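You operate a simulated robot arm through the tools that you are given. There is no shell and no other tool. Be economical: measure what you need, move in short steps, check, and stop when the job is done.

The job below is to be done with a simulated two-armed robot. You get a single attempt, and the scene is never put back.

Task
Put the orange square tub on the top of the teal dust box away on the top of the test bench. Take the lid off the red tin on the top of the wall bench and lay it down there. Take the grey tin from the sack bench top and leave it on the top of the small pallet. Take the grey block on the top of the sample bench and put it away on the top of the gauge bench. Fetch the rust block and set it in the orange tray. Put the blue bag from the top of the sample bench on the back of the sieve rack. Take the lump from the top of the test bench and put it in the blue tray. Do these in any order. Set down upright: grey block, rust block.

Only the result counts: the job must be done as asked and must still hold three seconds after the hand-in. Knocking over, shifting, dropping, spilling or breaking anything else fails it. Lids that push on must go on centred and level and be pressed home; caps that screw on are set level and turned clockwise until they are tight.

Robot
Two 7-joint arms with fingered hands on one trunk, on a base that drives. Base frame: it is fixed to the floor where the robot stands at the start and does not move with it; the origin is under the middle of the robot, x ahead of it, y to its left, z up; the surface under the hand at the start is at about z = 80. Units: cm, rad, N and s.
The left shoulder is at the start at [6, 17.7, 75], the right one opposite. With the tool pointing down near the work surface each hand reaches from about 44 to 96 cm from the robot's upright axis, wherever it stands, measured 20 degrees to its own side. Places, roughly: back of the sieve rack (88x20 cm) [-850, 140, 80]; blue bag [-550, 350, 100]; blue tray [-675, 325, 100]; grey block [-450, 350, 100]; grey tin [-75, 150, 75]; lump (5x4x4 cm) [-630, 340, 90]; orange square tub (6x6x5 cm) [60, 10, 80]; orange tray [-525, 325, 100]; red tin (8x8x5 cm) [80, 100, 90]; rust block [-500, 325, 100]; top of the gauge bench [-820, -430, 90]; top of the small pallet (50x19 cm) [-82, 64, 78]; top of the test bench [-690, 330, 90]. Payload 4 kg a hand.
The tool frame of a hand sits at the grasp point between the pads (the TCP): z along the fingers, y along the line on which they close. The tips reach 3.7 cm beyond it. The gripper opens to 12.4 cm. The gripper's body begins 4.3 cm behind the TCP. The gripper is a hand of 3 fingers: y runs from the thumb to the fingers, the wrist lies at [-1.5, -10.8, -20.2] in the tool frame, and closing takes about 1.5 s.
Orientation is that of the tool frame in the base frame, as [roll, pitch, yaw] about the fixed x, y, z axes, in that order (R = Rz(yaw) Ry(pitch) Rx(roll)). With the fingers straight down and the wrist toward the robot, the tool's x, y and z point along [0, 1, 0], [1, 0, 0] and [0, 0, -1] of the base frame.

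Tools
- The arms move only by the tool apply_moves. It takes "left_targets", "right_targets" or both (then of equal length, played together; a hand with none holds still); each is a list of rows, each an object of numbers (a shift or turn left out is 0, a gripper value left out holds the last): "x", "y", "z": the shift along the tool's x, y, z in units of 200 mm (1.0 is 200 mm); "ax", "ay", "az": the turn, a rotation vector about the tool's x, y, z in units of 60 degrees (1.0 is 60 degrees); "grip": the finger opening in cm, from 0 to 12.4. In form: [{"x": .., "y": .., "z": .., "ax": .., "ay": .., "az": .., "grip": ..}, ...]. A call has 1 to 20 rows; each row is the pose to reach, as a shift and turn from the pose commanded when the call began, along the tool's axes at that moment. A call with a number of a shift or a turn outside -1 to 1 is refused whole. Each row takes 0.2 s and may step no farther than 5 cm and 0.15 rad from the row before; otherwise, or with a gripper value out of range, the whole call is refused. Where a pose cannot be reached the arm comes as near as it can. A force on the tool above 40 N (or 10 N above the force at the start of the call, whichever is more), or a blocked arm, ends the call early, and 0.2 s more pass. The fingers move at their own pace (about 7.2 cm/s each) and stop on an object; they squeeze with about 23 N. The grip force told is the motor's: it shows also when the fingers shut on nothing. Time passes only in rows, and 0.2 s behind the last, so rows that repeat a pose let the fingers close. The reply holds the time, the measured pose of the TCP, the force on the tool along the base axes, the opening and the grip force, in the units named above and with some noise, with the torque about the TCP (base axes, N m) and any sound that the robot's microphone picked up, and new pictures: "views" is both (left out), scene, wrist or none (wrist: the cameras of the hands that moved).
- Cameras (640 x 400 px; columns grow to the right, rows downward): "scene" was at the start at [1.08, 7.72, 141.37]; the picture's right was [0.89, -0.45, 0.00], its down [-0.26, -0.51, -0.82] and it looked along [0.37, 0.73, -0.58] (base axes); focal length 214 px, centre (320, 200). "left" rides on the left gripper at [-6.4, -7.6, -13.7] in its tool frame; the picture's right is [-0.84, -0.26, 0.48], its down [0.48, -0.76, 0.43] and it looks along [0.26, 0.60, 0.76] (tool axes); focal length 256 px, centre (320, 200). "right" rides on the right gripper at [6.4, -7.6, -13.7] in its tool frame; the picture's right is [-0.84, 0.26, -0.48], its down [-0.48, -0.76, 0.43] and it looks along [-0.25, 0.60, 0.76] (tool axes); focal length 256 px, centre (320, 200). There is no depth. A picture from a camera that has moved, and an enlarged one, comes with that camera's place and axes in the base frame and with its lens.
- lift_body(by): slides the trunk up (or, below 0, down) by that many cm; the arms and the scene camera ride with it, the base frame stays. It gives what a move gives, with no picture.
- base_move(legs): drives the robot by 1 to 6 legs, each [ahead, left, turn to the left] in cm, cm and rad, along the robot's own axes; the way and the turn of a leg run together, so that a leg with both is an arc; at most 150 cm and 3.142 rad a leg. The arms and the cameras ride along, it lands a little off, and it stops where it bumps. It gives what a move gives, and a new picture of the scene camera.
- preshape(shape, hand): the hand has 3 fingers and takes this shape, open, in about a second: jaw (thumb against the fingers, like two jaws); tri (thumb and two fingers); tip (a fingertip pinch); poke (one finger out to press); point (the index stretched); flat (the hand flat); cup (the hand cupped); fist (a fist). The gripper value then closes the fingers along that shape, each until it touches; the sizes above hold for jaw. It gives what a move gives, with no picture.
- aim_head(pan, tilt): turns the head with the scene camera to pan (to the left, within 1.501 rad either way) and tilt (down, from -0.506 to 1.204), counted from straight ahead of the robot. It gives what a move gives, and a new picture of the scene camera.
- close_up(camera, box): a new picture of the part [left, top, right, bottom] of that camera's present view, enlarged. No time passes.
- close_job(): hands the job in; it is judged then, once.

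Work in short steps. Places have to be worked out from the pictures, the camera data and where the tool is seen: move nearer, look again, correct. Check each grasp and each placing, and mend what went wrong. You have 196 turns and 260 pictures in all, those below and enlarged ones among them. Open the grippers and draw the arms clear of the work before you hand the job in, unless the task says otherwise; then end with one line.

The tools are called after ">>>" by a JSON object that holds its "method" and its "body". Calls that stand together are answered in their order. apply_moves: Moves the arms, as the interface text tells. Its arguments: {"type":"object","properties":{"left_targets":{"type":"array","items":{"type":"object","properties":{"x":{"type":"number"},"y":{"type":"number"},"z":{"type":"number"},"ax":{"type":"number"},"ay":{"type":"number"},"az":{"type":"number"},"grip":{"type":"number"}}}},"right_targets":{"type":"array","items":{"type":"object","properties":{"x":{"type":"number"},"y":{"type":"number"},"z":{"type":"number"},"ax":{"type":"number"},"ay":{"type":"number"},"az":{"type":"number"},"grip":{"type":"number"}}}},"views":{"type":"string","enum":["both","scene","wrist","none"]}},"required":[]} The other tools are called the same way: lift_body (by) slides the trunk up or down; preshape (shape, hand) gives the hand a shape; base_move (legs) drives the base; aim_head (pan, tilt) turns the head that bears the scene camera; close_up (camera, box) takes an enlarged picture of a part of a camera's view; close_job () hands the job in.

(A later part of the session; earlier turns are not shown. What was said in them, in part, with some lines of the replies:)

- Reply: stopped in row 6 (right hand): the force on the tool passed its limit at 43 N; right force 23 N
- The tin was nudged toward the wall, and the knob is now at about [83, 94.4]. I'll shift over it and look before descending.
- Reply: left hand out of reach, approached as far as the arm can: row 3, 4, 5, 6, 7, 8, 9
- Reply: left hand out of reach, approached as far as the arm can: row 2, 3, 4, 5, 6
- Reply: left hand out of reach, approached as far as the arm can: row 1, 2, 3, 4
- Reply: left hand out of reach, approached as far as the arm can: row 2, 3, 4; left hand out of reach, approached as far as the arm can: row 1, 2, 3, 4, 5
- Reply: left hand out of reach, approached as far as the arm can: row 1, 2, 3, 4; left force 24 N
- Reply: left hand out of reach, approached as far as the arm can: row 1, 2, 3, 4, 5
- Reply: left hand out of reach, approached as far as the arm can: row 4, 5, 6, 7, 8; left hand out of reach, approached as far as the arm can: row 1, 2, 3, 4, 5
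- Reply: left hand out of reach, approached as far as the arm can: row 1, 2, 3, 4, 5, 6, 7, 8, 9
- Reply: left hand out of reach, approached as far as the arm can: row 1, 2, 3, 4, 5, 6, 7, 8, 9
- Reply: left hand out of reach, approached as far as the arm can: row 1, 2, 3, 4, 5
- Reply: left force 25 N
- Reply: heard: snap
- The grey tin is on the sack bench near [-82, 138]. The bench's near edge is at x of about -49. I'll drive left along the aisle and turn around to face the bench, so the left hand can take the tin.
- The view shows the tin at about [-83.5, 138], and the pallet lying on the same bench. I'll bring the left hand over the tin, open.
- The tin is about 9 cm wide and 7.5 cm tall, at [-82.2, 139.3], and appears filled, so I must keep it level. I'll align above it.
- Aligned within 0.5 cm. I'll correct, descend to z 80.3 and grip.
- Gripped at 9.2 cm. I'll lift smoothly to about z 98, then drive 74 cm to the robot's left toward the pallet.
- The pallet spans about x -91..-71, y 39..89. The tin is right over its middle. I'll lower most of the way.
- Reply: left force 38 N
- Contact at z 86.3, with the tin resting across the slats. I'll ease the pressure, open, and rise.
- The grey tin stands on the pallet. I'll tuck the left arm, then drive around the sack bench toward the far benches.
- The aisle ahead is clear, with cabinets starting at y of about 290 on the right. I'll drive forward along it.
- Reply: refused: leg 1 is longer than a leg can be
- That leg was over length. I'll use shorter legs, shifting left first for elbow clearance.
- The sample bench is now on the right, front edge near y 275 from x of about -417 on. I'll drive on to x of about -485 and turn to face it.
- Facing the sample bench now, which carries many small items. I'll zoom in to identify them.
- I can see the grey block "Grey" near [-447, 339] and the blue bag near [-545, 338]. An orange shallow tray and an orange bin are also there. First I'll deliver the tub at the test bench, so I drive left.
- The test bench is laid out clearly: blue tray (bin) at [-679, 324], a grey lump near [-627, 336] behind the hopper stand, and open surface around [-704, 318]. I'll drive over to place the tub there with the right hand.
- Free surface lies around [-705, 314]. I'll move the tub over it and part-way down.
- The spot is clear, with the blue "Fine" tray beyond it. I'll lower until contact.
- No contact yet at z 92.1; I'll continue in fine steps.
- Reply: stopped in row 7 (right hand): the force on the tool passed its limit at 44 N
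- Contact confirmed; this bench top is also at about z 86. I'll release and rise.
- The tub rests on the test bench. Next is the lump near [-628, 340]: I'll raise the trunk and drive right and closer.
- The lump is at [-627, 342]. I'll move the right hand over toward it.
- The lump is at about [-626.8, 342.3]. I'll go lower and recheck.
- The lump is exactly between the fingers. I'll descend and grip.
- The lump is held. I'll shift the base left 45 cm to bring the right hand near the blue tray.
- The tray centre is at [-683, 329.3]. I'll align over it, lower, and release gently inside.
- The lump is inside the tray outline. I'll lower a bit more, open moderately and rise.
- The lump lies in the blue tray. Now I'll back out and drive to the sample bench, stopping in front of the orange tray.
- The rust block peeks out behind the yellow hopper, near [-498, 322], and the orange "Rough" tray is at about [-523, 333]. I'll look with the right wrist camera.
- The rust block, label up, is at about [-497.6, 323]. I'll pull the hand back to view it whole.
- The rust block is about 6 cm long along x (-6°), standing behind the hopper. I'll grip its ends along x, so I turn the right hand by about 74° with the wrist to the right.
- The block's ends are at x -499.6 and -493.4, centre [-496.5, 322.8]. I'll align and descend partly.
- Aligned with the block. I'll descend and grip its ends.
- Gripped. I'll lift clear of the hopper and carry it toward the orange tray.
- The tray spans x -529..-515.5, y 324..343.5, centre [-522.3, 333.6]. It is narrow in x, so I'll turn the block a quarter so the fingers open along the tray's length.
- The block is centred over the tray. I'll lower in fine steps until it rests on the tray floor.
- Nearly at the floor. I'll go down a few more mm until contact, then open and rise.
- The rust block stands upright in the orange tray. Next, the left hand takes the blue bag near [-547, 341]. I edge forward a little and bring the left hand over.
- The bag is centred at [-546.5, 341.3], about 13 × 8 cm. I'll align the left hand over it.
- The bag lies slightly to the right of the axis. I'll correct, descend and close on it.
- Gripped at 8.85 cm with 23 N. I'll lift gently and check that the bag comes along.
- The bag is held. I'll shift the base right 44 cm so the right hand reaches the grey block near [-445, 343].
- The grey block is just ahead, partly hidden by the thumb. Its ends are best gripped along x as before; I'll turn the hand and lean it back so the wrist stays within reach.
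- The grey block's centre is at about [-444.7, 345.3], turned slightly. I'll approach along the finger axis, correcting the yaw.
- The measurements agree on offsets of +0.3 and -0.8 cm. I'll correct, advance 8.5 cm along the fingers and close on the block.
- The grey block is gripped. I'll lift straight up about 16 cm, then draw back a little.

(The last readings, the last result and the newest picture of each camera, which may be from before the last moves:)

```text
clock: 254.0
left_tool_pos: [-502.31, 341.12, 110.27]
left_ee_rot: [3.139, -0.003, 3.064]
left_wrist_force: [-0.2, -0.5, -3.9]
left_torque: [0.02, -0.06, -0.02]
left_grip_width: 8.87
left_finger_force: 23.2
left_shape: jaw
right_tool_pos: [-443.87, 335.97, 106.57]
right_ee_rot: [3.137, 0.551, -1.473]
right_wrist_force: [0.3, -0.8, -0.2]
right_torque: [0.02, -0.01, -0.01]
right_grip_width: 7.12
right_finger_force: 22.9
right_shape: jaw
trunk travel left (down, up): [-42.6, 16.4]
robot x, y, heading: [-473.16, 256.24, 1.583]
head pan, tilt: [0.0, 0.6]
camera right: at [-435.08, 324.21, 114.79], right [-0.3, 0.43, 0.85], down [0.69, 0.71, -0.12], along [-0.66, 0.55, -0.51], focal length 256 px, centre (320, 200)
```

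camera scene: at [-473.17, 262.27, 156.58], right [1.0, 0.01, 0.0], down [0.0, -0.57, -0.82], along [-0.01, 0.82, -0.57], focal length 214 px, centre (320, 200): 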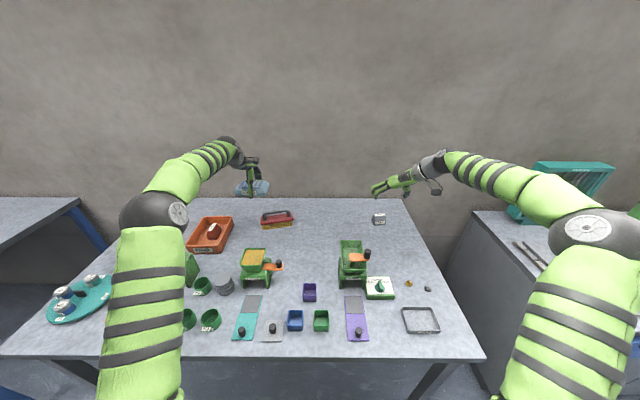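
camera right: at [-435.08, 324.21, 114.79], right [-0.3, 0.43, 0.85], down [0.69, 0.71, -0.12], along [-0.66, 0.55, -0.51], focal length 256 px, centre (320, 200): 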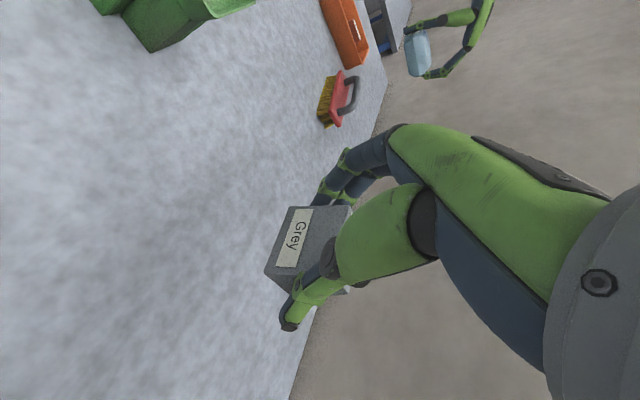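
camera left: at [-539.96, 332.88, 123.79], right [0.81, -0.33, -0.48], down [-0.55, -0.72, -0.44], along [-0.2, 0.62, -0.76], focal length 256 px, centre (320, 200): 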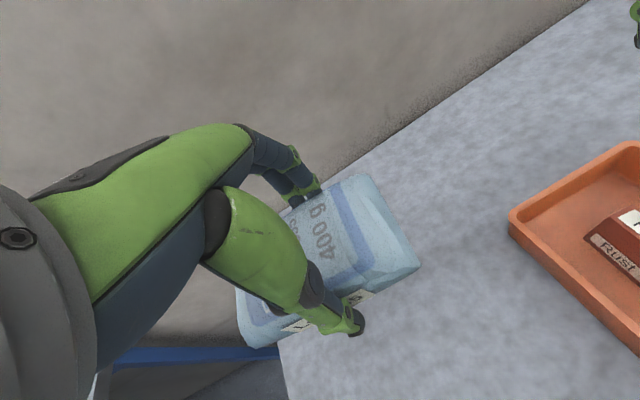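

The block is held upright. I'll raise the trunk for clearance, back away from the bench and turn left to look toward the sieve rack.

>>> {"method": "lift_body", "body": {"by": 8}}

>>> {"method": "base_move", "body": {"legs": [[-62, 0, 0], [0, 0, 1.565]]}}

>>> {"method": "aim_head", "body": {"pan": 0.3, "tilt": 0.25}}

```text
clock: 255.2
left_tool_pos: [-502.26, 341.18, 118.16]
left_ee_rot: [-3.141, 0.0, 3.06]
left_wrist_force: [-0.1, 0.1, -4.5]
left_torque: [0.0, -0.02, 0.0]
left_grip_width: 8.88
left_finger_force: 22.7
left_shape: jaw
right_tool_pos: [-443.83, 335.99, 114.39]
right_ee_rot: [3.138, 0.549, -1.473]
right_wrist_force: [0.7, 0.2, -0.3]
right_torque: [-0.02, -0.02, -0.03]
right_grip_width: 7.15
right_finger_force: 22.8
right_shape: jaw
trunk travel left (down, up): [-50.6, 8.4]
robot x, y, heading: [-473.23, 256.54, 1.575]
head pan, tilt: [0.0, 0.6]
```

```text
clock: 262.4
left_tool_pos: [-558.03, 168.63, 118.17]
left_ee_rot: [3.141, 0.0, -1.68]
left_wrist_force: [0.2, 0.0, -4.0]
left_torque: [0.04, -0.05, 0.01]
left_grip_width: 8.84
left_finger_force: 22.7
left_shape: jaw
right_tool_pos: [-551.21, 226.72, 114.37]
right_ee_rot: [3.138, 0.55, 0.068]
right_wrist_force: [0.4, -0.3, -0.8]
right_torque: [0.03, -0.03, 0.05]
right_grip_width: 7.1
right_finger_force: 23.3
right_shape: jaw
trunk travel left (down, up): [-50.6, 8.4]
robot x, y, heading: [-472.7, 195.26, 3.119]
head pan, tilt: [0.0, 0.6]
camera scene: at [-478.43, 195.12, 164.57], right [0.02, 1.0, 0.0], down [0.57, -0.01, -0.82], along [-0.82, 0.02, -0.57], focal length 214 px, centre (320, 200)
```

scene: 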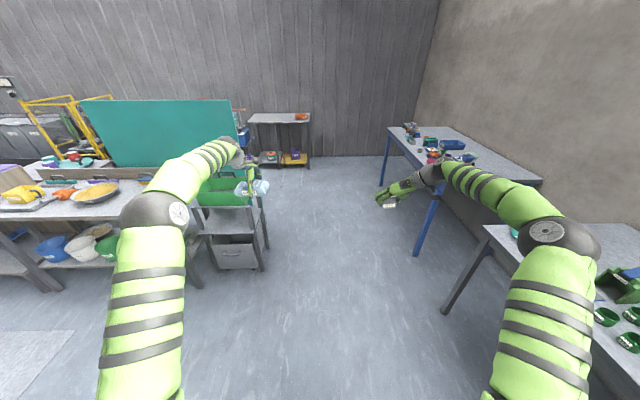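

```text
clock: 263.2
left_tool_pos: [-558.06, 168.63, 118.21]
left_ee_rot: [-3.141, 0.0, -1.682]
left_wrist_force: [0.4, 0.0, -3.1]
left_torque: [0.01, 0.0, 0.0]
left_grip_width: 8.83
left_finger_force: 23.4
left_shape: jaw
right_tool_pos: [-551.23, 226.93, 114.39]
right_ee_rot: [3.138, 0.549, 0.069]
right_wrist_force: [-0.4, 0.1, 0.1]
right_torque: [0.03, -0.02, -0.04]
right_grip_width: 7.12
right_finger_force: 22.4
right_shape: jaw
trunk travel left (down, up): [-50.6, 8.4]
robot x, y, heading: [-472.87, 195.12, 3.117]
head pan, tilt: [0.3, 0.25]
camera scene: at [-478.57, 192.39, 167.79], right [-0.27, 0.96, 0.0], down [0.24, 0.07, -0.97], along [-0.93, -0.27, -0.25], focal length 214 px, centre (320, 200)
```

scene: 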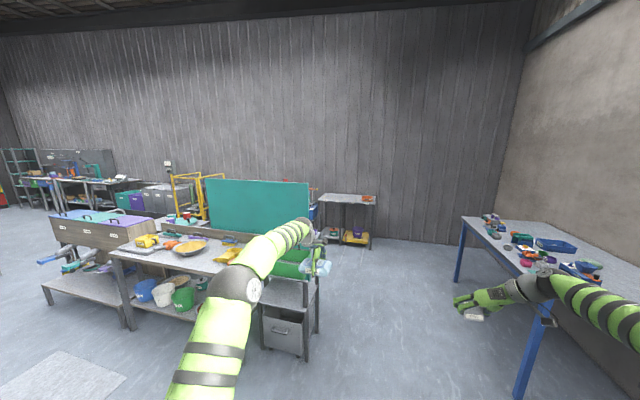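

The sieve rack is the shelf straight ahead, near [-840, 133]. I'll drive along the aisle toward it, keeping right of the trolley.

>>> {"method": "base_move", "body": {"legs": [[0, -12, 0.024], [149, 0, 0], [95, 0, 0]]}}

>>> {"method": "aim_head", "body": {"pan": 0.35, "tilt": 0.6}}

```text
clock: 275.9
left_tool_pos: [-800.85, 181.25, 118.03]
left_ee_rot: [3.14, 0.001, -1.671]
left_wrist_force: [-0.8, 0.2, -3.9]
left_torque: [0.06, -0.05, -0.02]
left_grip_width: 8.85
left_finger_force: 22.8
left_shape: jaw
right_tool_pos: [-794.48, 239.6, 114.42]
right_ee_rot: [3.139, 0.55, 0.076]
right_wrist_force: [-0.2, 0.4, -1.3]
right_torque: [0.03, -0.01, 0.0]
right_grip_width: 7.09
right_finger_force: 22.9
right_shape: jaw
trunk travel left (down, up): [-50.6, 8.4]
robot x, y, heading: [-715.41, 208.28, 3.132]
head pan, tilt: [0.3, 0.25]
camera scene: at [-721.52, 205.68, 167.79], right [-0.28, 0.96, 0.0], down [0.24, 0.07, -0.97], along [-0.93, -0.27, -0.25], focal length 214 px, centre (320, 200)
```

scene: 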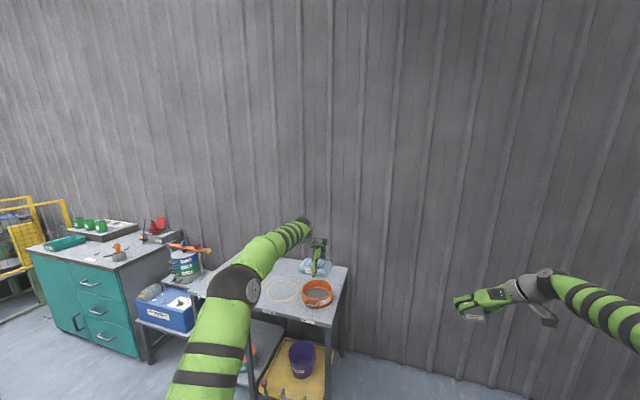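

```text
clock: 276.7
left_tool_pos: [-800.74, 181.31, 118.19]
left_ee_rot: [-3.141, 0.0, -1.671]
left_wrist_force: [-0.7, -0.7, -4.3]
left_torque: [0.08, 0.0, -0.02]
left_grip_width: 8.86
left_finger_force: 23.0
left_shape: jaw
right_tool_pos: [-794.4, 239.7, 114.44]
right_ee_rot: [3.138, 0.551, 0.076]
right_wrist_force: [0.7, 0.0, -0.4]
right_torque: [0.0, -0.02, -0.02]
right_grip_width: 7.12
right_finger_force: 22.9
right_shape: jaw
trunk travel left (down, up): [-50.6, 8.4]
robot x, y, heading: [-715.68, 208.47, 3.127]
head pan, tilt: [0.351, 0.6]
camera scene: at [-720.86, 205.4, 164.58], right [-0.33, 0.94, 0.0], down [0.53, 0.19, -0.83], along [-0.78, -0.27, -0.56], focal length 214 px, centre (320, 200)
```

scene: 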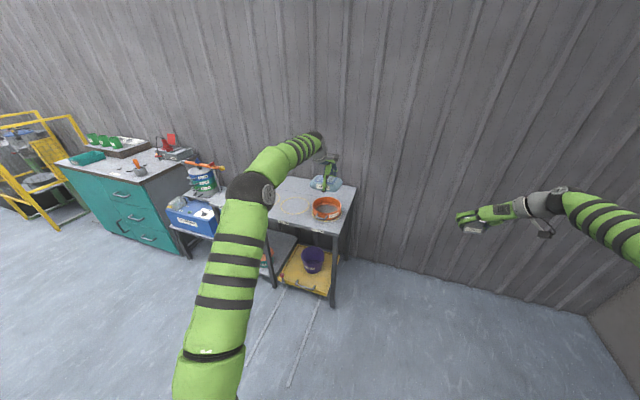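

The rack top spans about x -865..-809, y 99..187, with its back strip along the wall. I'll drive closer and use the wrist camera.

>>> {"method": "base_move", "body": {"legs": [[40, 0, 0], [0, 36, 0]]}}

>>> {"method": "close_up", "body": {"camera": "left", "box": [0, 0, 640, 400]}}

```text
clock: 281.1
left_tool_pos: [-840.75, 145.35, 117.97]
left_ee_rot: [-3.14, 0.0, -1.673]
left_wrist_force: [0.2, -1.3, -3.3]
left_torque: [0.07, -0.03, -0.02]
left_grip_width: 8.81
left_finger_force: 23.0
left_shape: jaw
right_tool_pos: [-834.47, 203.65, 114.45]
right_ee_rot: [3.137, 0.551, 0.075]
right_wrist_force: [0.5, 0.1, 0.5]
right_torque: [0.0, -0.03, -0.06]
right_grip_width: 7.05
right_finger_force: 23.3
right_shape: jaw
trunk travel left (down, up): [-50.6, 8.4]
robot x, y, heading: [-755.44, 172.71, 3.126]
head pan, tilt: [0.351, 0.6]
camera scene: at [-760.77, 169.36, 164.57], right [-0.33, 0.94, 0.0], down [0.53, 0.19, -0.82], along [-0.78, -0.27, -0.57], focal length 214 px, centre (320, 200)
```

scene: 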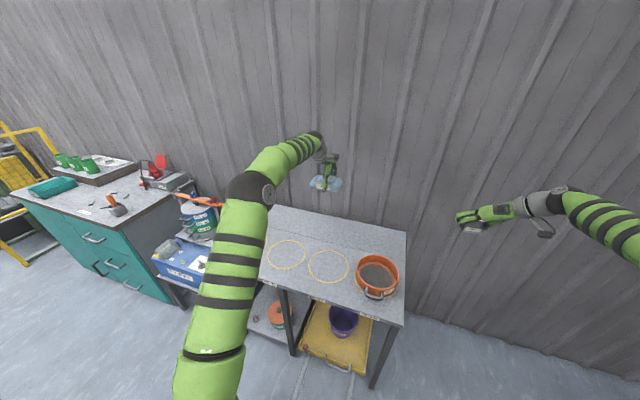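

```text
1.00 times, centred on (320, 200) of left (not enlarged: the box is as wide or as high as the picture)
camera zoom: at [-832.5, 150.8, 131.67], right [0.34, 0.81, -0.48], down [0.71, -0.56, -0.43], along [-0.62, -0.19, -0.76], focal length 256 px, centre (320, 200)
```

zoom: 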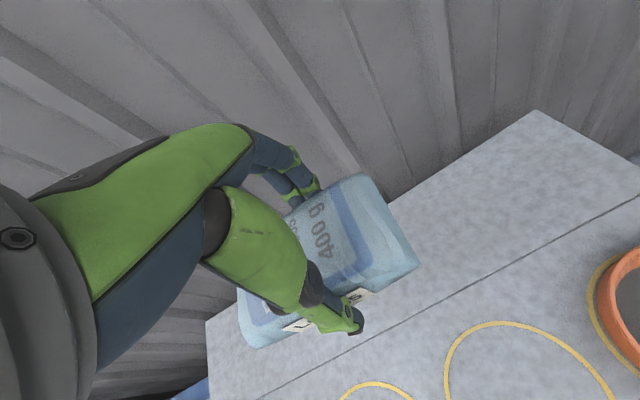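

The back strip lies between the groove at x -841 and the edge at x -864. I'll edge 9 cm closer, and lower the bag before reaching over the strip.

>>> {"method": "base_move", "body": {"legs": [[9, 0, 0]]}}

>>> {"method": "apply_moves", "body": {"left_targets": [{"z": 0.2, "x": 0.02}, {"z": 0.4, "x": 0.04}, {"z": 0.6, "x": 0.06}, {"z": 0.8, "x": 0.08}, {"z": 0.95, "y": 0.05, "x": 0.1}, {"z": 1.0, "y": 0.14, "x": 0.11}], "views": "both"}}

```text
clock: 282.3
left_tool_pos: [-849.84, 145.26, 118.05]
left_ee_rot: [-3.14, -0.001, -1.67]
left_wrist_force: [0.1, -0.2, -4.5]
left_torque: [0.03, -0.02, -0.02]
left_grip_width: 8.84
left_finger_force: 22.4
left_shape: jaw
right_tool_pos: [-843.51, 203.53, 114.4]
right_ee_rot: [3.139, 0.546, 0.079]
right_wrist_force: [-0.4, -0.3, -1.5]
right_torque: [-0.03, -0.02, 0.0]
right_grip_width: 7.08
right_finger_force: 23.2
right_shape: jaw
trunk travel left (down, up): [-50.6, 8.4]
robot x, y, heading: [-764.15, 172.64, 3.13]
head pan, tilt: [0.351, 0.6]
camera scene: at [-769.95, 169.54, 164.56], right [-0.33, 0.94, 0.0], down [0.53, 0.19, -0.82], along [-0.78, -0.27, -0.57], focal length 214 px, centre (320, 200)
```

scene: 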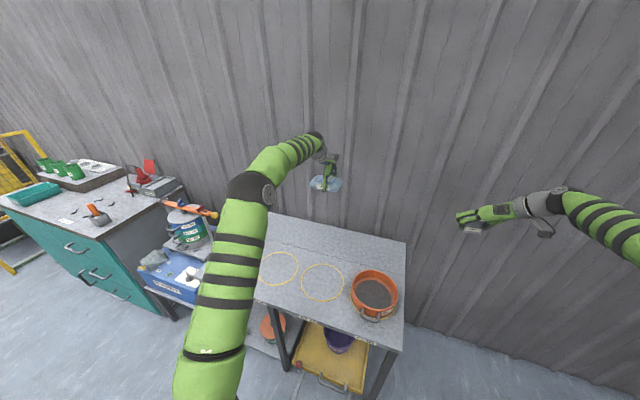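

```text
clock: 283.7
left_tool_pos: [-852.65, 143.23, 98.19]
left_ee_rot: [3.14, 0.0, -1.67]
left_wrist_force: [-0.1, 0.2, -3.3]
left_torque: [0.05, -0.01, -0.01]
left_grip_width: 8.83
left_finger_force: 23.3
left_shape: jaw
right_tool_pos: [-843.35, 203.63, 114.36]
right_ee_rot: [3.137, 0.549, 0.078]
right_wrist_force: [0.2, 0.0, 0.0]
right_torque: [0.01, -0.02, -0.05]
right_grip_width: 7.07
right_finger_force: 22.6
right_shape: jaw
trunk travel left (down, up): [-50.6, 8.4]
robot x, y, heading: [-764.47, 172.75, 3.132]
head pan, tilt: [0.351, 0.6]
camera scene: at [-769.81, 169.54, 164.57], right [-0.33, 0.94, 0.0], down [0.53, 0.19, -0.82], along [-0.78, -0.27, -0.57], focal length 214 px, centre (320, 200)
camera left: at [-844.55, 148.85, 111.71], right [0.34, 0.81, -0.48], down [0.71, -0.56, -0.43], along [-0.62, -0.19, -0.76], focal length 256 px, centre (320, 200)
```

scene: 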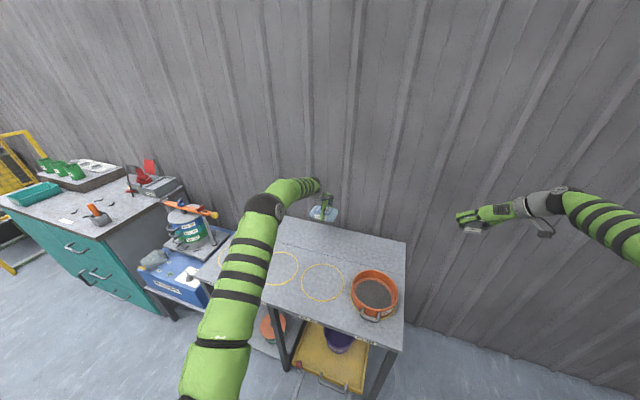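
left: 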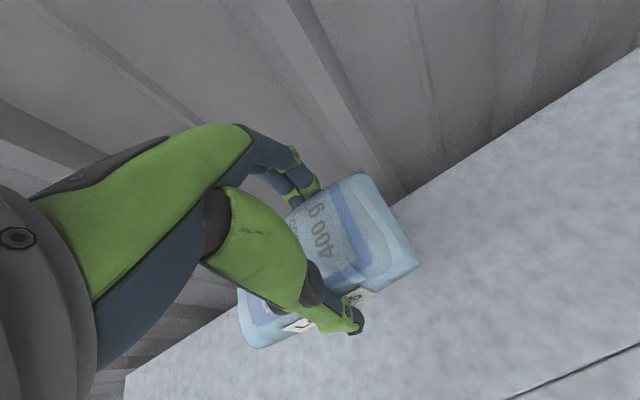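

The rack top is at z of about 79 and the bag is centred over the back strip. I'll lower to contact.

>>> {"method": "apply_moves", "body": {"left_targets": [{"z": 0.2}, {"z": 0.4}, {"z": 0.55}, {"z": 0.62}, {"z": 0.66}, {"z": 0.69}, {"z": 0.715}, {"z": 0.74}], "views": "wrist"}}

```text
clock: 285.7
left_tool_pos: [-852.93, 143.6, 84.42]
left_ee_rot: [3.121, 0.0, -1.669]
left_wrist_force: [4.7, 0.4, 18.1]
left_torque: [0.1, 0.67, -0.06]
left_grip_width: 8.7
left_finger_force: 22.9
left_shape: jaw
right_tool_pos: [-843.07, 203.6, 114.44]
right_ee_rot: [3.135, 0.551, 0.077]
right_wrist_force: [-0.8, -0.8, -0.4]
right_torque: [0.02, -0.01, -0.01]
right_grip_width: 7.09
right_finger_force: 23.1
right_shape: jaw
trunk travel left (down, up): [-50.6, 8.4]
robot x, y, heading: [-764.22, 172.65, 3.131]
head pan, tilt: [0.351, 0.6]
stopped in row 8 (left hand): the force on the tool passed its limit at 41 N (the readings are from after the stop); the commanded pose is now the measured one
camera left: at [-844.52, 149.04, 97.8], right [0.33, 0.81, -0.49], down [0.7, -0.55, -0.45], along [-0.63, -0.2, -0.75], focal length 256 px, centre (320, 200)
```

left: 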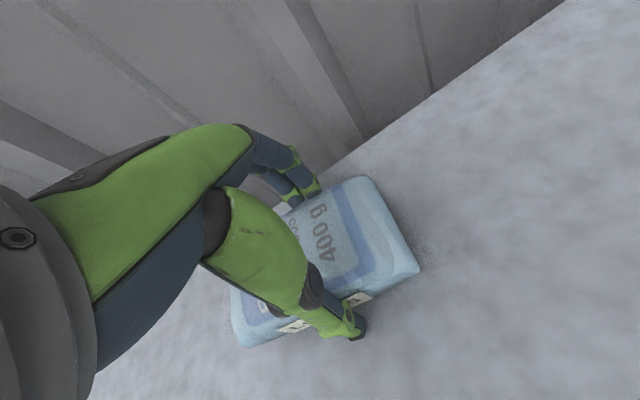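

The bag rests on the back strip. I'll release to 11 cm, rise, and pull back.

>>> {"method": "apply_moves", "body": {"left_targets": [{"z": -0.01}, {"z": -0.015, "grip": 11.3}, {"z": -0.015}, {"z": -0.015}, {"z": -0.015}, {"z": -0.1}, {"z": -0.3}, {"z": -0.5}, {"z": -0.65, "y": -0.15}, {"z": -0.8, "y": -0.3}, {"z": -0.9, "y": -0.5}], "views": "wrist"}}

```text
clock: 288.1
left_tool_pos: [-842.61, 142.4, 101.91]
left_ee_rot: [3.131, 0.001, -1.669]
left_wrist_force: [-0.1, -0.2, -0.3]
left_torque: [-0.03, 0.0, 0.0]
left_grip_width: 11.28
left_finger_force: 0.2
left_shape: jaw
right_tool_pos: [-843.25, 203.59, 114.57]
right_ee_rot: [3.139, 0.552, 0.077]
right_wrist_force: [0.3, -0.4, -1.0]
right_torque: [0.02, 0.0, -0.04]
right_grip_width: 7.08
right_finger_force: 22.8
right_shape: jaw
trunk travel left (down, up): [-50.6, 8.4]
robot x, y, heading: [-764.33, 172.74, 3.127]
head pan, tilt: [0.351, 0.6]
camera left: at [-834.23, 148.05, 115.33], right [0.33, 0.81, -0.49], down [0.7, -0.56, -0.44], along [-0.63, -0.19, -0.75], focal length 256 px, centre (320, 200)
```

left: 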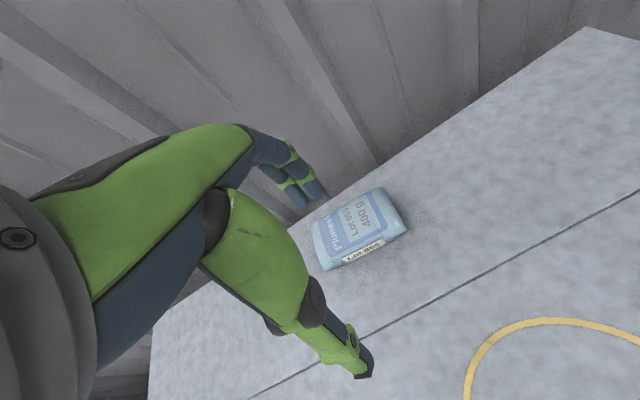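

The bag lies fully on the back strip. I'll tuck the left arm, back off, and look toward the gauge bench side.

>>> {"method": "apply_moves", "body": {"left_targets": [{"y": -0.2, "z": -0.15}, {"y": -0.4, "z": -0.3}, {"y": -0.6, "z": -0.45}, {"y": -0.8, "z": -0.6}, {"y": -1.0, "z": -0.7}], "views": "none"}}

>>> {"method": "base_move", "body": {"legs": [[-45, -25, 0], [0, 0, 1.2]]}}

>>> {"method": "aim_head", "body": {"pan": 0.2, "tilt": 0.2}}

```text
clock: 289.3
left_tool_pos: [-822.22, 140.49, 115.74]
left_ee_rot: [3.132, -0.003, -1.67]
left_wrist_force: [-0.5, 0.2, 0.5]
left_torque: [0.0, -0.01, 0.01]
left_grip_width: 11.28
left_finger_force: 0.1
left_shape: jaw
right_tool_pos: [-843.19, 203.57, 114.67]
right_ee_rot: [3.138, 0.55, 0.078]
right_wrist_force: [0.5, 0.2, -0.5]
right_torque: [0.01, 0.02, -0.02]
right_grip_width: 7.08
right_finger_force: 23.4
right_shape: jaw
trunk travel left (down, up): [-50.6, 8.4]
robot x, y, heading: [-764.0, 172.81, 3.128]
head pan, tilt: [0.351, 0.6]
```

```text
clock: 295.2
left_tool_pos: [-709.98, 131.2, 115.75]
left_ee_rot: [3.131, 0.001, -0.472]
left_wrist_force: [-0.7, 0.5, -0.3]
left_torque: [-0.02, 0.03, 0.0]
left_grip_width: 11.29
left_finger_force: 0.0
left_shape: jaw
right_tool_pos: [-776.34, 134.76, 114.52]
right_ee_rot: [3.138, 0.55, 1.275]
right_wrist_force: [-1.1, 0.1, -0.5]
right_torque: [0.03, -0.02, 0.0]
right_grip_width: 7.07
right_finger_force: 22.7
right_shape: jaw
trunk travel left (down, up): [-50.6, 8.4]
robot x, y, heading: [-719.1, 196.76, -1.953]
head pan, tilt: [0.351, 0.6]
camera scene: at [-717.97, 190.73, 164.58], right [-1.0, 0.03, 0.0], down [0.02, 0.56, -0.82], along [-0.03, -0.82, -0.57], focal length 214 px, centre (320, 200)
```

scene: 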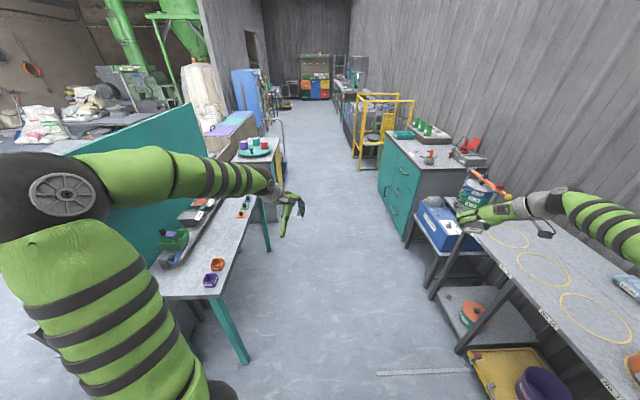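

```text
clock: 296.1
left_tool_pos: [-709.82, 131.31, 115.71]
left_ee_rot: [3.132, -0.002, -0.471]
left_wrist_force: [0.6, -1.4, -0.9]
left_torque: [-0.02, -0.01, 0.01]
left_grip_width: 11.29
left_finger_force: 0.1
left_shape: jaw
right_tool_pos: [-776.28, 134.68, 114.45]
right_ee_rot: [3.137, 0.549, 1.278]
right_wrist_force: [-0.1, -0.2, -0.7]
right_torque: [-0.02, -0.01, 0.0]
right_grip_width: 7.06
right_finger_force: 23.4
right_shape: jaw
trunk travel left (down, up): [-50.6, 8.4]
robot x, y, heading: [-718.82, 196.69, -1.952]
head pan, tilt: [0.201, 0.201]
camera scene: at [-719.39, 190.41, 168.25], right [-0.98, 0.18, 0.0], down [0.04, 0.2, -0.98], along [-0.18, -0.96, -0.2], focal length 214 px, centre (320, 200)
```

scene: 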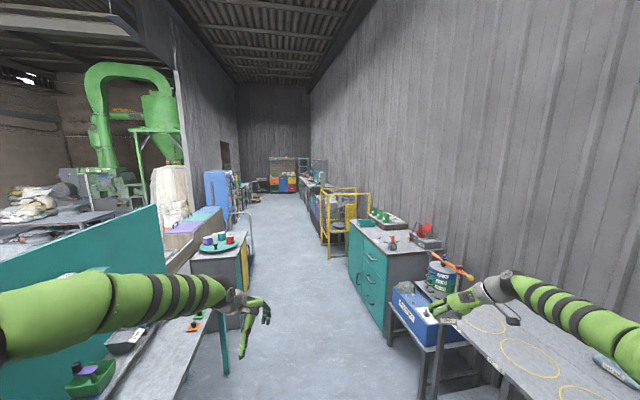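

A clear corridor runs along -y at x of about -725. I'll straighten and drive down it in stages.

>>> {"method": "base_move", "body": {"legs": [[0, 0, 0.381], [100, 8, 0], [149, 0, 0]]}}

```text
clock: 309.3
left_tool_pos: [-681.48, -106.36, 115.72]
left_ee_rot: [3.13, 0.0, -0.097]
left_wrist_force: [-0.1, 0.5, 0.1]
left_torque: [0.0, -0.02, 0.01]
left_grip_width: 11.26
left_finger_force: 0.2
left_shape: jaw
right_tool_pos: [-744.7, -127.36, 114.39]
right_ee_rot: [3.136, 0.552, 1.647]
right_wrist_force: [-0.8, -0.5, -0.1]
right_torque: [0.05, -0.01, 0.03]
right_grip_width: 7.06
right_finger_force: 22.7
right_shape: jaw
trunk travel left (down, up): [-50.6, 8.4]
robot x, y, heading: [-714.05, -48.43, -1.58]
head pan, tilt: [0.201, 0.201]
camera scene: at [-711.89, -54.85, 168.25], right [-0.98, -0.19, 0.0], down [-0.04, 0.2, -0.98], along [0.18, -0.96, -0.2], focal length 214 px, centre (320, 200)
```

scene: 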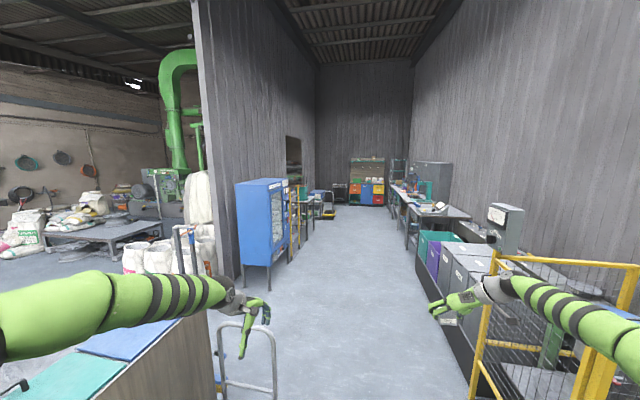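

The way ahead is clear; the cage on the right stays below the arm. I'll continue down the corridor.

>>> {"method": "base_move", "body": {"legs": [[149, -4, 0.005], [110, 0, 0]]}}

>>> {"method": "aim_head", "body": {"pan": -0.6, "tilt": 0.5}}

```text
clock: 321.8
left_tool_pos: [-688.93, -363.96, 115.76]
left_ee_rot: [3.131, 0.001, -0.099]
left_wrist_force: [0.4, 0.4, -0.3]
left_torque: [0.01, -0.01, 0.03]
left_grip_width: 11.27
left_finger_force: 0.1
left_shape: jaw
right_tool_pos: [-752.2, -384.81, 114.45]
right_ee_rot: [3.136, 0.55, 1.647]
right_wrist_force: [-0.1, 0.3, -0.6]
right_torque: [0.02, 0.0, -0.04]
right_grip_width: 7.06
right_finger_force: 22.9
right_shape: jaw
trunk travel left (down, up): [-50.6, 8.4]
robot x, y, heading: [-721.32, -305.76, -1.584]
head pan, tilt: [0.201, 0.201]
camera scene: at [-719.37, -312.32, 168.25], right [-0.98, -0.19, 0.0], down [-0.04, 0.2, -0.98], along [0.18, -0.96, -0.2], focal length 214 px, centre (320, 200)
```

scene: 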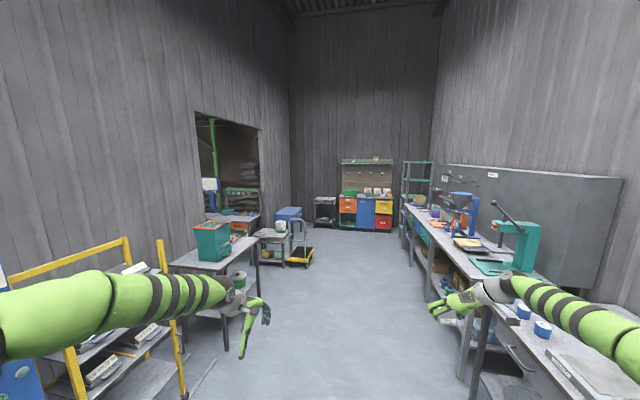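

```text
clock: 323.0
left_tool_pos: [-688.98, -363.91, 115.7]
left_ee_rot: [3.131, 0.0, -0.1]
left_wrist_force: [0.9, -0.7, -0.1]
left_torque: [0.01, -0.01, -0.01]
left_grip_width: 11.28
left_finger_force: 0.1
left_shape: jaw
right_tool_pos: [-752.26, -384.82, 114.48]
right_ee_rot: [3.139, 0.55, 1.648]
right_wrist_force: [-0.1, 0.3, 0.3]
right_torque: [-0.01, 0.06, 0.0]
right_grip_width: 7.05
right_finger_force: 23.0
right_shape: jaw
trunk travel left (down, up): [-50.6, 8.4]
robot x, y, heading: [-721.35, -306.08, -1.583]
head pan, tilt: [-0.6, 0.499]
camera scene: at [-726.34, -310.57, 165.49], right [-0.82, 0.57, 0.0], down [0.28, 0.39, -0.88], along [-0.5, -0.72, -0.48], focal length 214 px, centre (320, 200)
```

scene: 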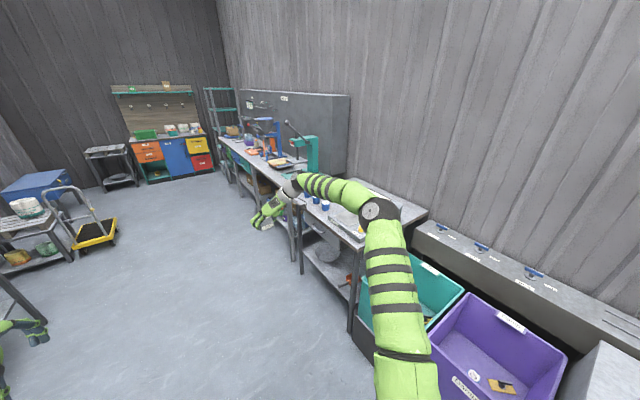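

The gauge bench looks to be the near one on the right, front edge x of about -796, from y -380 on. I'll turn to face the -x wall here, back off slightly, then strafe along.

>>> {"method": "base_move", "body": {"legs": [[0, 12, 0], [0, 0, -1.556], [0, 100, 0]]}}

>>> {"method": "aim_head", "body": {"pan": 0.0, "tilt": 0.5}}

```text
clock: 332.6
left_tool_pos: [-764.35, -437.92, 115.76]
left_ee_rot: [3.131, -0.002, -1.643]
left_wrist_force: [-0.6, -0.9, 0.2]
left_torque: [-0.01, -0.02, 0.03]
left_grip_width: 11.27
left_finger_force: 0.0
left_shape: jaw
right_tool_pos: [-786.9, -375.25, 114.35]
right_ee_rot: [3.139, 0.55, 0.104]
right_wrist_force: [0.8, -0.5, -1.4]
right_torque: [0.0, -0.01, -0.03]
right_grip_width: 7.0
right_finger_force: 23.0
right_shape: jaw
trunk travel left (down, up): [-50.6, 8.4]
robot x, y, heading: [-707.45, -404.25, -3.128]
head pan, tilt: [-0.6, 0.499]
camera scene: at [-711.82, -399.37, 165.49], right [0.55, 0.83, 0.0], down [0.4, -0.27, -0.88], along [-0.73, 0.49, -0.48], focal length 214 px, centre (320, 200)
```

scene: 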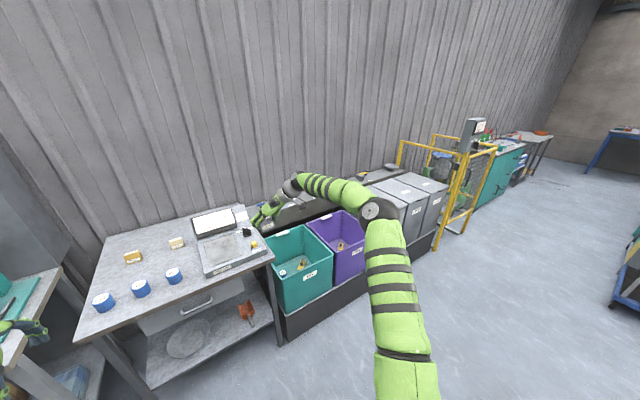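

```text
clock: 333.6
left_tool_pos: [-764.49, -437.96, 115.65]
left_ee_rot: [3.131, -0.001, -1.644]
left_wrist_force: [0.1, -0.2, 0.0]
left_torque: [-0.01, -0.02, 0.02]
left_grip_width: 11.29
left_finger_force: 0.0
left_shape: jaw
right_tool_pos: [-786.88, -375.31, 114.42]
right_ee_rot: [3.138, 0.551, 0.105]
right_wrist_force: [-0.1, 0.1, -0.7]
right_torque: [-0.05, -0.04, 0.0]
right_grip_width: 7.02
right_finger_force: 23.3
right_shape: jaw
trunk travel left (down, up): [-50.6, 8.4]
robot x, y, heading: [-707.12, -404.41, -3.13]
head pan, tilt: [0.0, 0.499]
camera scene: at [-713.35, -404.47, 165.49], right [-0.01, 1.0, 0.0], down [0.48, 0.01, -0.88], along [-0.88, -0.01, -0.48], focal length 214 px, centre (320, 200)
```

scene: 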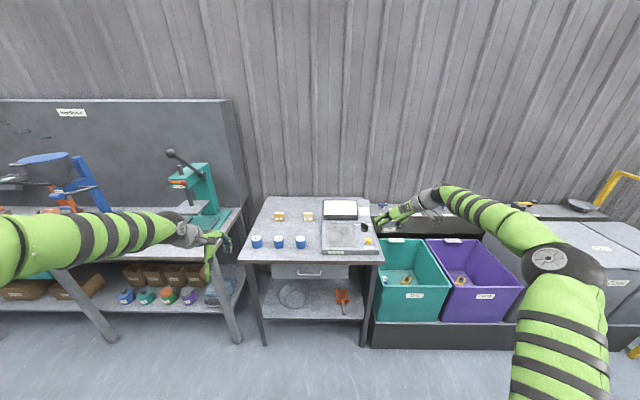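

The central bench with a scale and blue cups fits the given place. I'll zoom in on it to check labels and free surface.

>>> {"method": "close_up", "body": {"camera": "scene", "box": [220, 180, 400, 290]}}

>>> {"method": "close_up", "body": {"camera": "scene", "box": [0, 90, 260, 260]}}

```text
3.56 times, centred on (310, 235) of scene
camera zoom: at [-713.35, -404.47, 165.49], right [-0.01, 1.0, 0.0], down [0.48, 0.01, -0.88], along [-0.88, -0.01, -0.48], focal length 763 px, centre (356, 76)
```

zoom: 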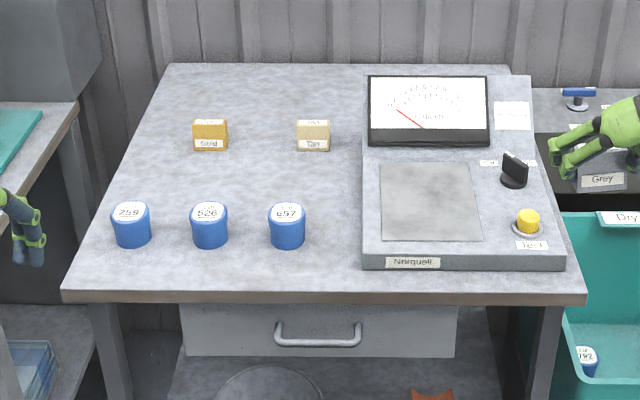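

```text
2.35 times, centred on (130, 175) of scene
camera zoom: at [-713.35, -404.47, 165.49], right [-0.01, 1.0, 0.0], down [0.48, 0.01, -0.88], along [-0.88, -0.01, -0.48], focal length 505 px, centre (767, 259)
```

zoom: 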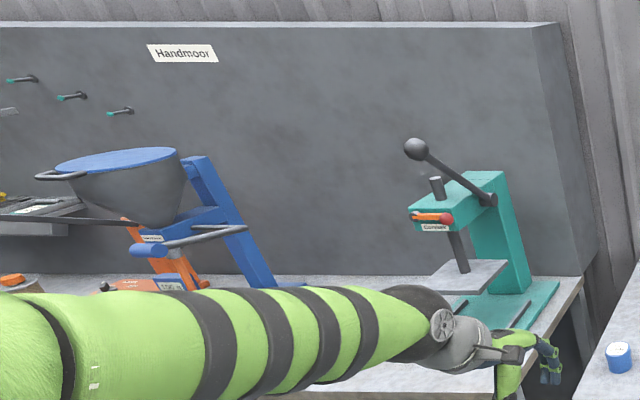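

This is the gauge bench, with its dial and similar "Gold" and "Tan" blocks. Free surface is around [-819, -431]. I'll draw the left hand in a bit and drive so the right hand comes over that spot.

>>> {"method": "apply_moves", "body": {"left_targets": [{"y": -0.15}, {"y": -0.3}, {"y": -0.45}, {"y": -0.6}], "views": "none"}}

>>> {"method": "base_move", "body": {"legs": [[0, 55, -0.012], [29, 0, 0]]}}

>>> {"method": "close_up", "body": {"camera": "right", "box": [0, 0, 640, 400]}}

```text
clock: 334.6
left_tool_pos: [-752.62, -438.74, 115.6]
left_ee_rot: [3.131, 0.001, -1.646]
left_wrist_force: [0.5, 0.4, 0.2]
left_torque: [0.0, 0.01, 0.02]
left_grip_width: 11.3
left_finger_force: 0.1
left_shape: jaw
right_tool_pos: [-786.77, -375.3, 114.5]
right_ee_rot: [3.138, 0.55, 0.101]
right_wrist_force: [0.2, -0.3, -0.4]
right_torque: [0.0, 0.05, 0.04]
right_grip_width: 7.01
right_finger_force: 22.3
right_shape: jaw
trunk travel left (down, up): [-50.6, 8.4]
robot x, y, heading: [-707.23, -404.09, -3.128]
head pan, tilt: [0.0, 0.499]
```

```text
clock: 339.4
left_tool_pos: [-780.69, -493.57, 115.57]
left_ee_rot: [3.131, -0.001, -1.645]
left_wrist_force: [-0.6, 0.4, 0.4]
left_torque: [0.01, -0.02, -0.01]
left_grip_width: 11.29
left_finger_force: 0.0
left_shape: jaw
right_tool_pos: [-814.85, -430.11, 114.42]
right_ee_rot: [3.139, 0.549, 0.104]
right_wrist_force: [-0.1, 0.3, -0.7]
right_torque: [0.01, -0.03, 0.0]
right_grip_width: 7.03
right_finger_force: 23.0
right_shape: jaw
trunk travel left (down, up): [-50.6, 8.4]
robot x, y, heading: [-735.3, -459.38, -3.131]
head pan, tilt: [0.0, 0.499]
camera scene: at [-741.34, -459.3, 165.48], right [-0.01, 1.0, 0.0], down [0.48, 0.01, -0.88], along [-0.88, -0.01, -0.48], focal length 214 px, centre (320, 200)
```

scene: 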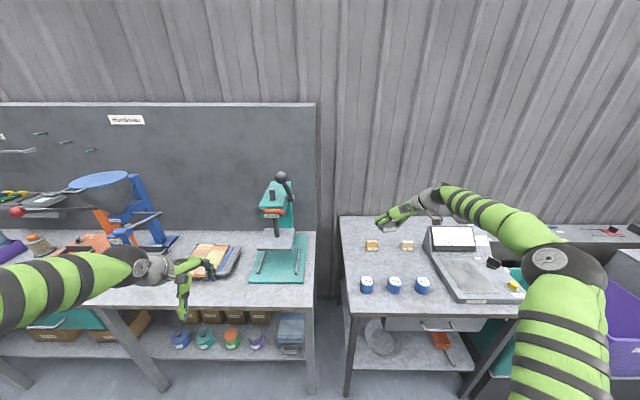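

```text
1.00 times, centred on (320, 200) of right (not enlarged: the box is as wide or as high as the picture)
camera zoom: at [-803.22, -421.17, 122.67], right [-0.43, -0.3, 0.85], down [-0.71, 0.69, -0.12], along [-0.55, -0.66, -0.51], focal length 256 px, centre (320, 200)
```

zoom: 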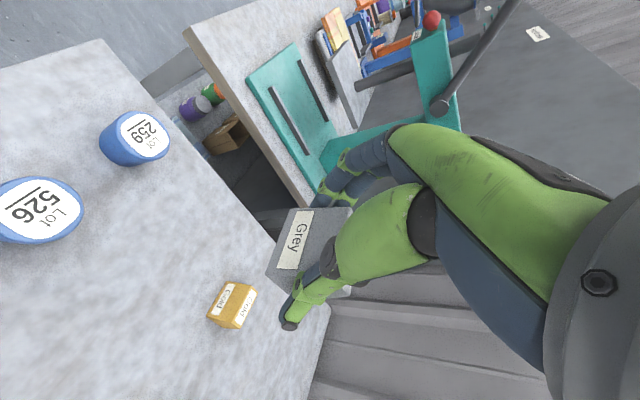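

The Gold block is at [-831, -432] and the cups at x -804. The spot at [-818, -432] is free between them. I'll lower vertically the first 15 cm.

>>> {"method": "apply_moves", "body": {"right_targets": [{"x": 0.06, "y": 0.03, "z": 0.137}, {"x": 0.127, "y": 0.066, "z": 0.274}, {"x": 0.19, "y": 0.066, "z": 0.41}, {"x": 0.254, "y": 0.066, "z": 0.55}, {"x": 0.317, "y": 0.066, "z": 0.686}], "views": "wrist"}}

>>> {"method": "close_up", "body": {"camera": "scene", "box": [330, 180, 490, 310]}}

```text
clock: 340.6
left_tool_pos: [-780.5, -493.59, 115.66]
left_ee_rot: [3.13, 0.0, -1.643]
left_wrist_force: [-0.1, -1.2, -0.5]
left_torque: [-0.02, -0.01, 0.01]
left_grip_width: 11.29
left_finger_force: 0.1
left_shape: jaw
right_tool_pos: [-816.3, -431.84, 99.16]
right_ee_rot: [3.136, 0.55, 0.102]
right_wrist_force: [0.3, -1.0, -0.9]
right_torque: [0.01, 0.01, -0.01]
right_grip_width: 7.03
right_finger_force: 23.0
right_shape: jaw
trunk travel left (down, up): [-50.6, 8.4]
robot x, y, heading: [-735.21, -459.32, -3.13]
head pan, tilt: [0.0, 0.499]
camera right: at [-804.68, -422.89, 107.55], right [-0.43, -0.3, 0.85], down [-0.71, 0.69, -0.12], along [-0.55, -0.66, -0.51], focal length 256 px, centre (320, 200)
```

right: 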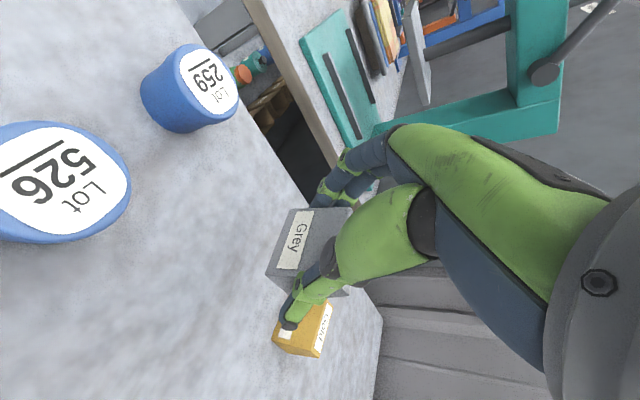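

```text
3.08 times, centred on (410, 245) of scene
camera zoom: at [-741.27, -459.27, 165.49], right [-0.01, 1.0, 0.0], down [0.48, 0.01, -0.88], along [-0.88, -0.01, -0.48], focal length 660 px, centre (43, 62)
```

zoom: 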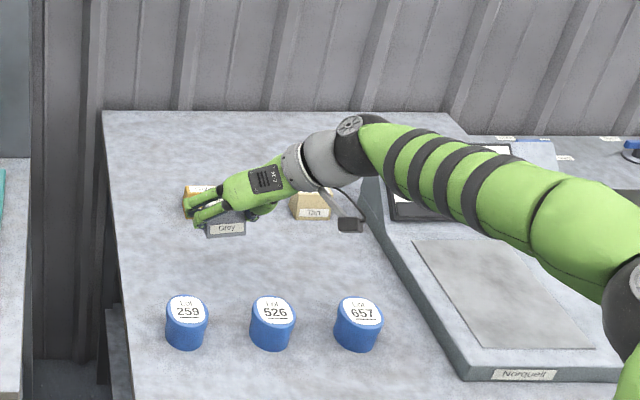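

Spacing looks good. I'll descend the remaining 8 cm, ending with fine steps until contact.

>>> {"method": "apply_moves", "body": {"right_targets": [{"x": 0.08, "z": 0.13}, {"x": 0.15, "z": 0.245}, {"x": 0.19, "z": 0.31}, {"x": 0.203, "z": 0.331}, {"x": 0.21, "z": 0.342}, {"x": 0.217, "z": 0.353}, {"x": 0.223, "z": 0.364}, {"x": 0.23, "z": 0.375}], "views": "wrist"}}

>>> {"method": "close_up", "body": {"camera": "scene", "box": [350, 200, 450, 280]}}

```text
clock: 342.4
left_tool_pos: [-780.49, -493.67, 115.58]
left_ee_rot: [3.131, 0.001, -1.644]
left_wrist_force: [-0.1, 0.8, -0.6]
left_torque: [0.02, 0.01, 0.03]
left_grip_width: 11.27
left_finger_force: 0.1
left_shape: jaw
right_tool_pos: [-816.44, -431.63, 90.59]
right_ee_rot: [3.137, 0.551, 0.103]
right_wrist_force: [0.4, 1.3, 2.5]
right_torque: [-0.07, 0.03, -0.02]
right_grip_width: 7.02
right_finger_force: 22.9
right_shape: jaw
trunk travel left (down, up): [-50.6, 8.4]
robot x, y, heading: [-734.99, -459.03, -3.127]
head pan, tilt: [0.0, 0.499]
camera right: at [-804.73, -422.77, 98.94], right [-0.43, -0.3, 0.85], down [-0.71, 0.69, -0.12], along [-0.55, -0.66, -0.51], focal length 256 px, centre (320, 200)
```

right: 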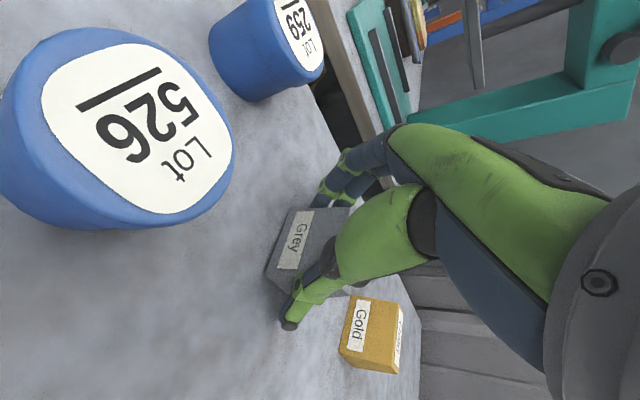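

```text
5.00 times, centred on (400, 240) of scene
camera zoom: at [-741.19, -459.3, 165.49], right [-0.01, 1.0, 0.0], down [0.48, 0.01, -0.88], along [-0.88, -0.01, -0.48], focal length 1072 px, centre (-80, 0)
```

zoom: 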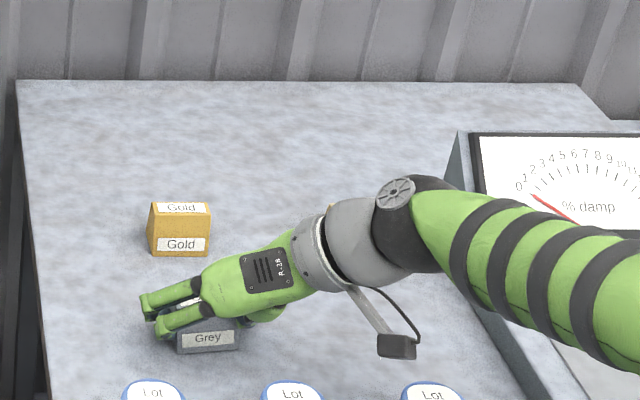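

It is light contact with the block level. I'll press 2 mm more, then open and retreat along the fingers.

>>> {"method": "apply_moves", "body": {"right_targets": [{"x": 0.006, "z": 0.01}, {"x": 0.009, "z": 0.015}, {"x": 0.009, "z": 0.015, "grip": 9.5}, {"x": 0.009, "z": 0.015}, {"x": 0.009, "z": 0.015}, {"x": 0.009, "z": -0.05}, {"x": 0.009, "z": -0.2}, {"x": 0.0, "z": -0.4}, {"x": -0.1, "z": -0.6}, {"x": -0.2, "z": -0.8}, {"x": -0.3, "z": -1.0}], "views": "both"}}

```text
clock: 344.8
left_tool_pos: [-780.41, -493.69, 115.6]
left_ee_rot: [3.131, 0.001, -1.643]
left_wrist_force: [0.4, 0.5, -0.5]
left_torque: [0.02, 0.0, -0.01]
left_grip_width: 11.28
left_finger_force: 0.0
left_shape: jaw
right_tool_pos: [-810.87, -431.35, 110.94]
right_ee_rot: [3.138, 0.552, 0.102]
right_wrist_force: [-0.2, 0.4, 0.5]
right_torque: [0.03, -0.01, 0.01]
right_grip_width: 9.45
right_finger_force: 0.1
right_shape: jaw
trunk travel left (down, up): [-50.6, 8.4]
robot x, y, heading: [-734.92, -458.85, -3.124]
head pan, tilt: [0.0, 0.499]
camera scene: at [-741.16, -459.36, 165.48], right [-0.01, 1.0, 0.0], down [0.48, 0.01, -0.88], along [-0.88, -0.01, -0.48], focal length 214 px, centre (320, 200)
camera right: at [-799.16, -422.44, 119.32], right [-0.43, -0.3, 0.85], down [-0.72, 0.69, -0.12], along [-0.55, -0.66, -0.51], focal length 256 px, centre (320, 200)
```

scene: 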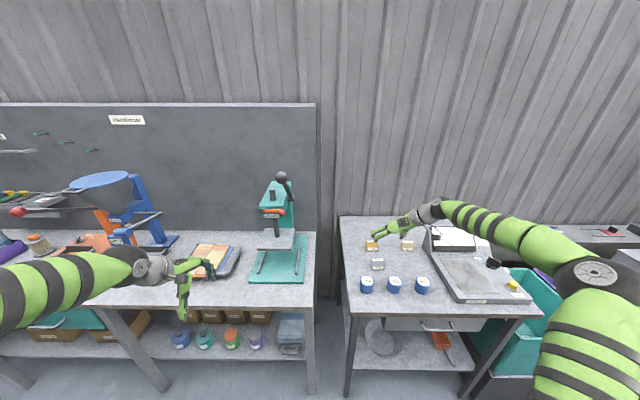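
right: 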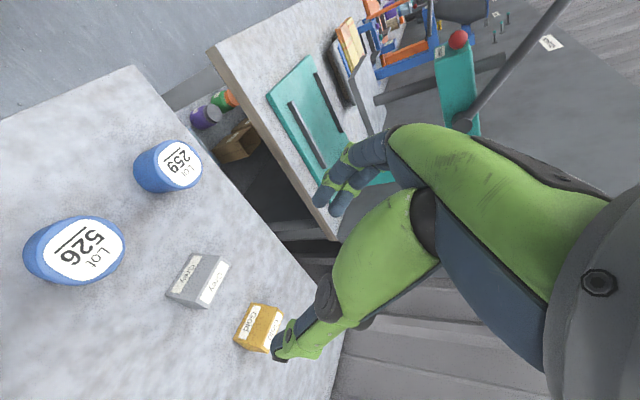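

The grey block stands upright on the gauge bench next to "Gold". I'll back the robot away so both open hands are clear of the work.

>>> {"method": "base_move", "body": {"legs": [[-40, 0, 0]]}}

>>> {"method": "close_up", "body": {"camera": "scene", "box": [300, 170, 480, 290]}}

```text
clock: 347.2
left_tool_pos: [-740.77, -492.97, 115.6]
left_ee_rot: [3.131, 0.0, -1.647]
left_wrist_force: [-0.5, 0.0, -0.1]
left_torque: [-0.03, -0.02, -0.02]
left_grip_width: 11.28
left_finger_force: 0.1
left_shape: jaw
right_tool_pos: [-770.99, -430.61, 111.03]
right_ee_rot: [3.137, 0.549, 0.098]
right_wrist_force: [-0.2, -0.8, -0.4]
right_torque: [0.0, 0.04, 0.01]
right_grip_width: 9.46
right_finger_force: 0.1
right_shape: jaw
trunk travel left (down, up): [-50.6, 8.4]
robot x, y, heading: [-695.34, -458.61, -3.13]
head pan, tilt: [0.0, 0.499]
camera scene: at [-701.38, -458.86, 165.49], right [-0.01, 1.0, 0.0], down [0.48, 0.0, -0.88], along [-0.88, -0.01, -0.48], focal length 214 px, centre (320, 200)
```

scene: 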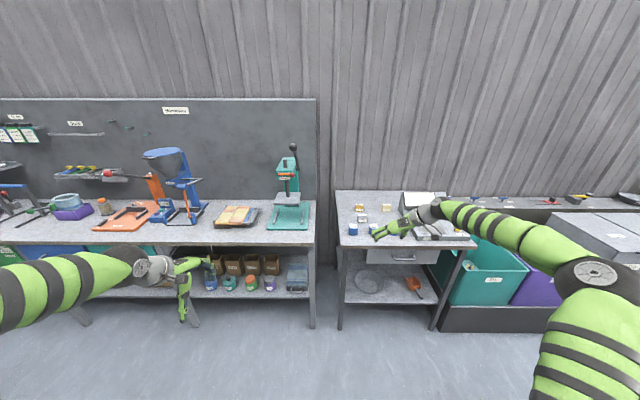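

```text
3.33 times, centred on (390, 230) of scene
camera zoom: at [-701.38, -458.86, 165.49], right [-0.01, 1.0, 0.0], down [0.48, 0.0, -0.88], along [-0.88, -0.01, -0.48], focal length 715 px, centre (87, 100)
```

zoom: 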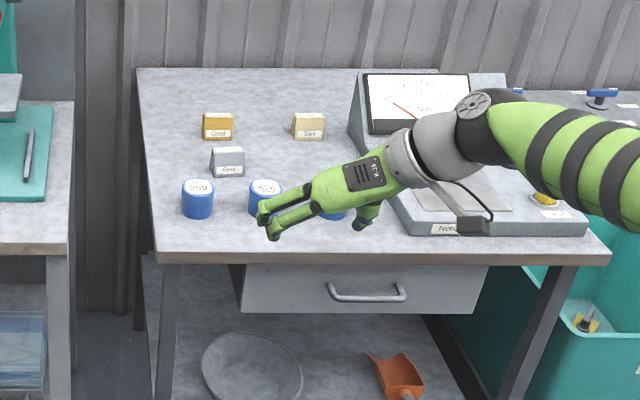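

All seven jobs look done, everything is standing, and both hands are open and clear. I'm handing in now.

>>> {"method": "close_job", "body": {}}

```text
The job is handed in.
```

I handed the job in with all seven parts done and both arms drawn clear; the red tin was moved about 20 cm along the wall bench while I took its lid off, and I did not move it back.
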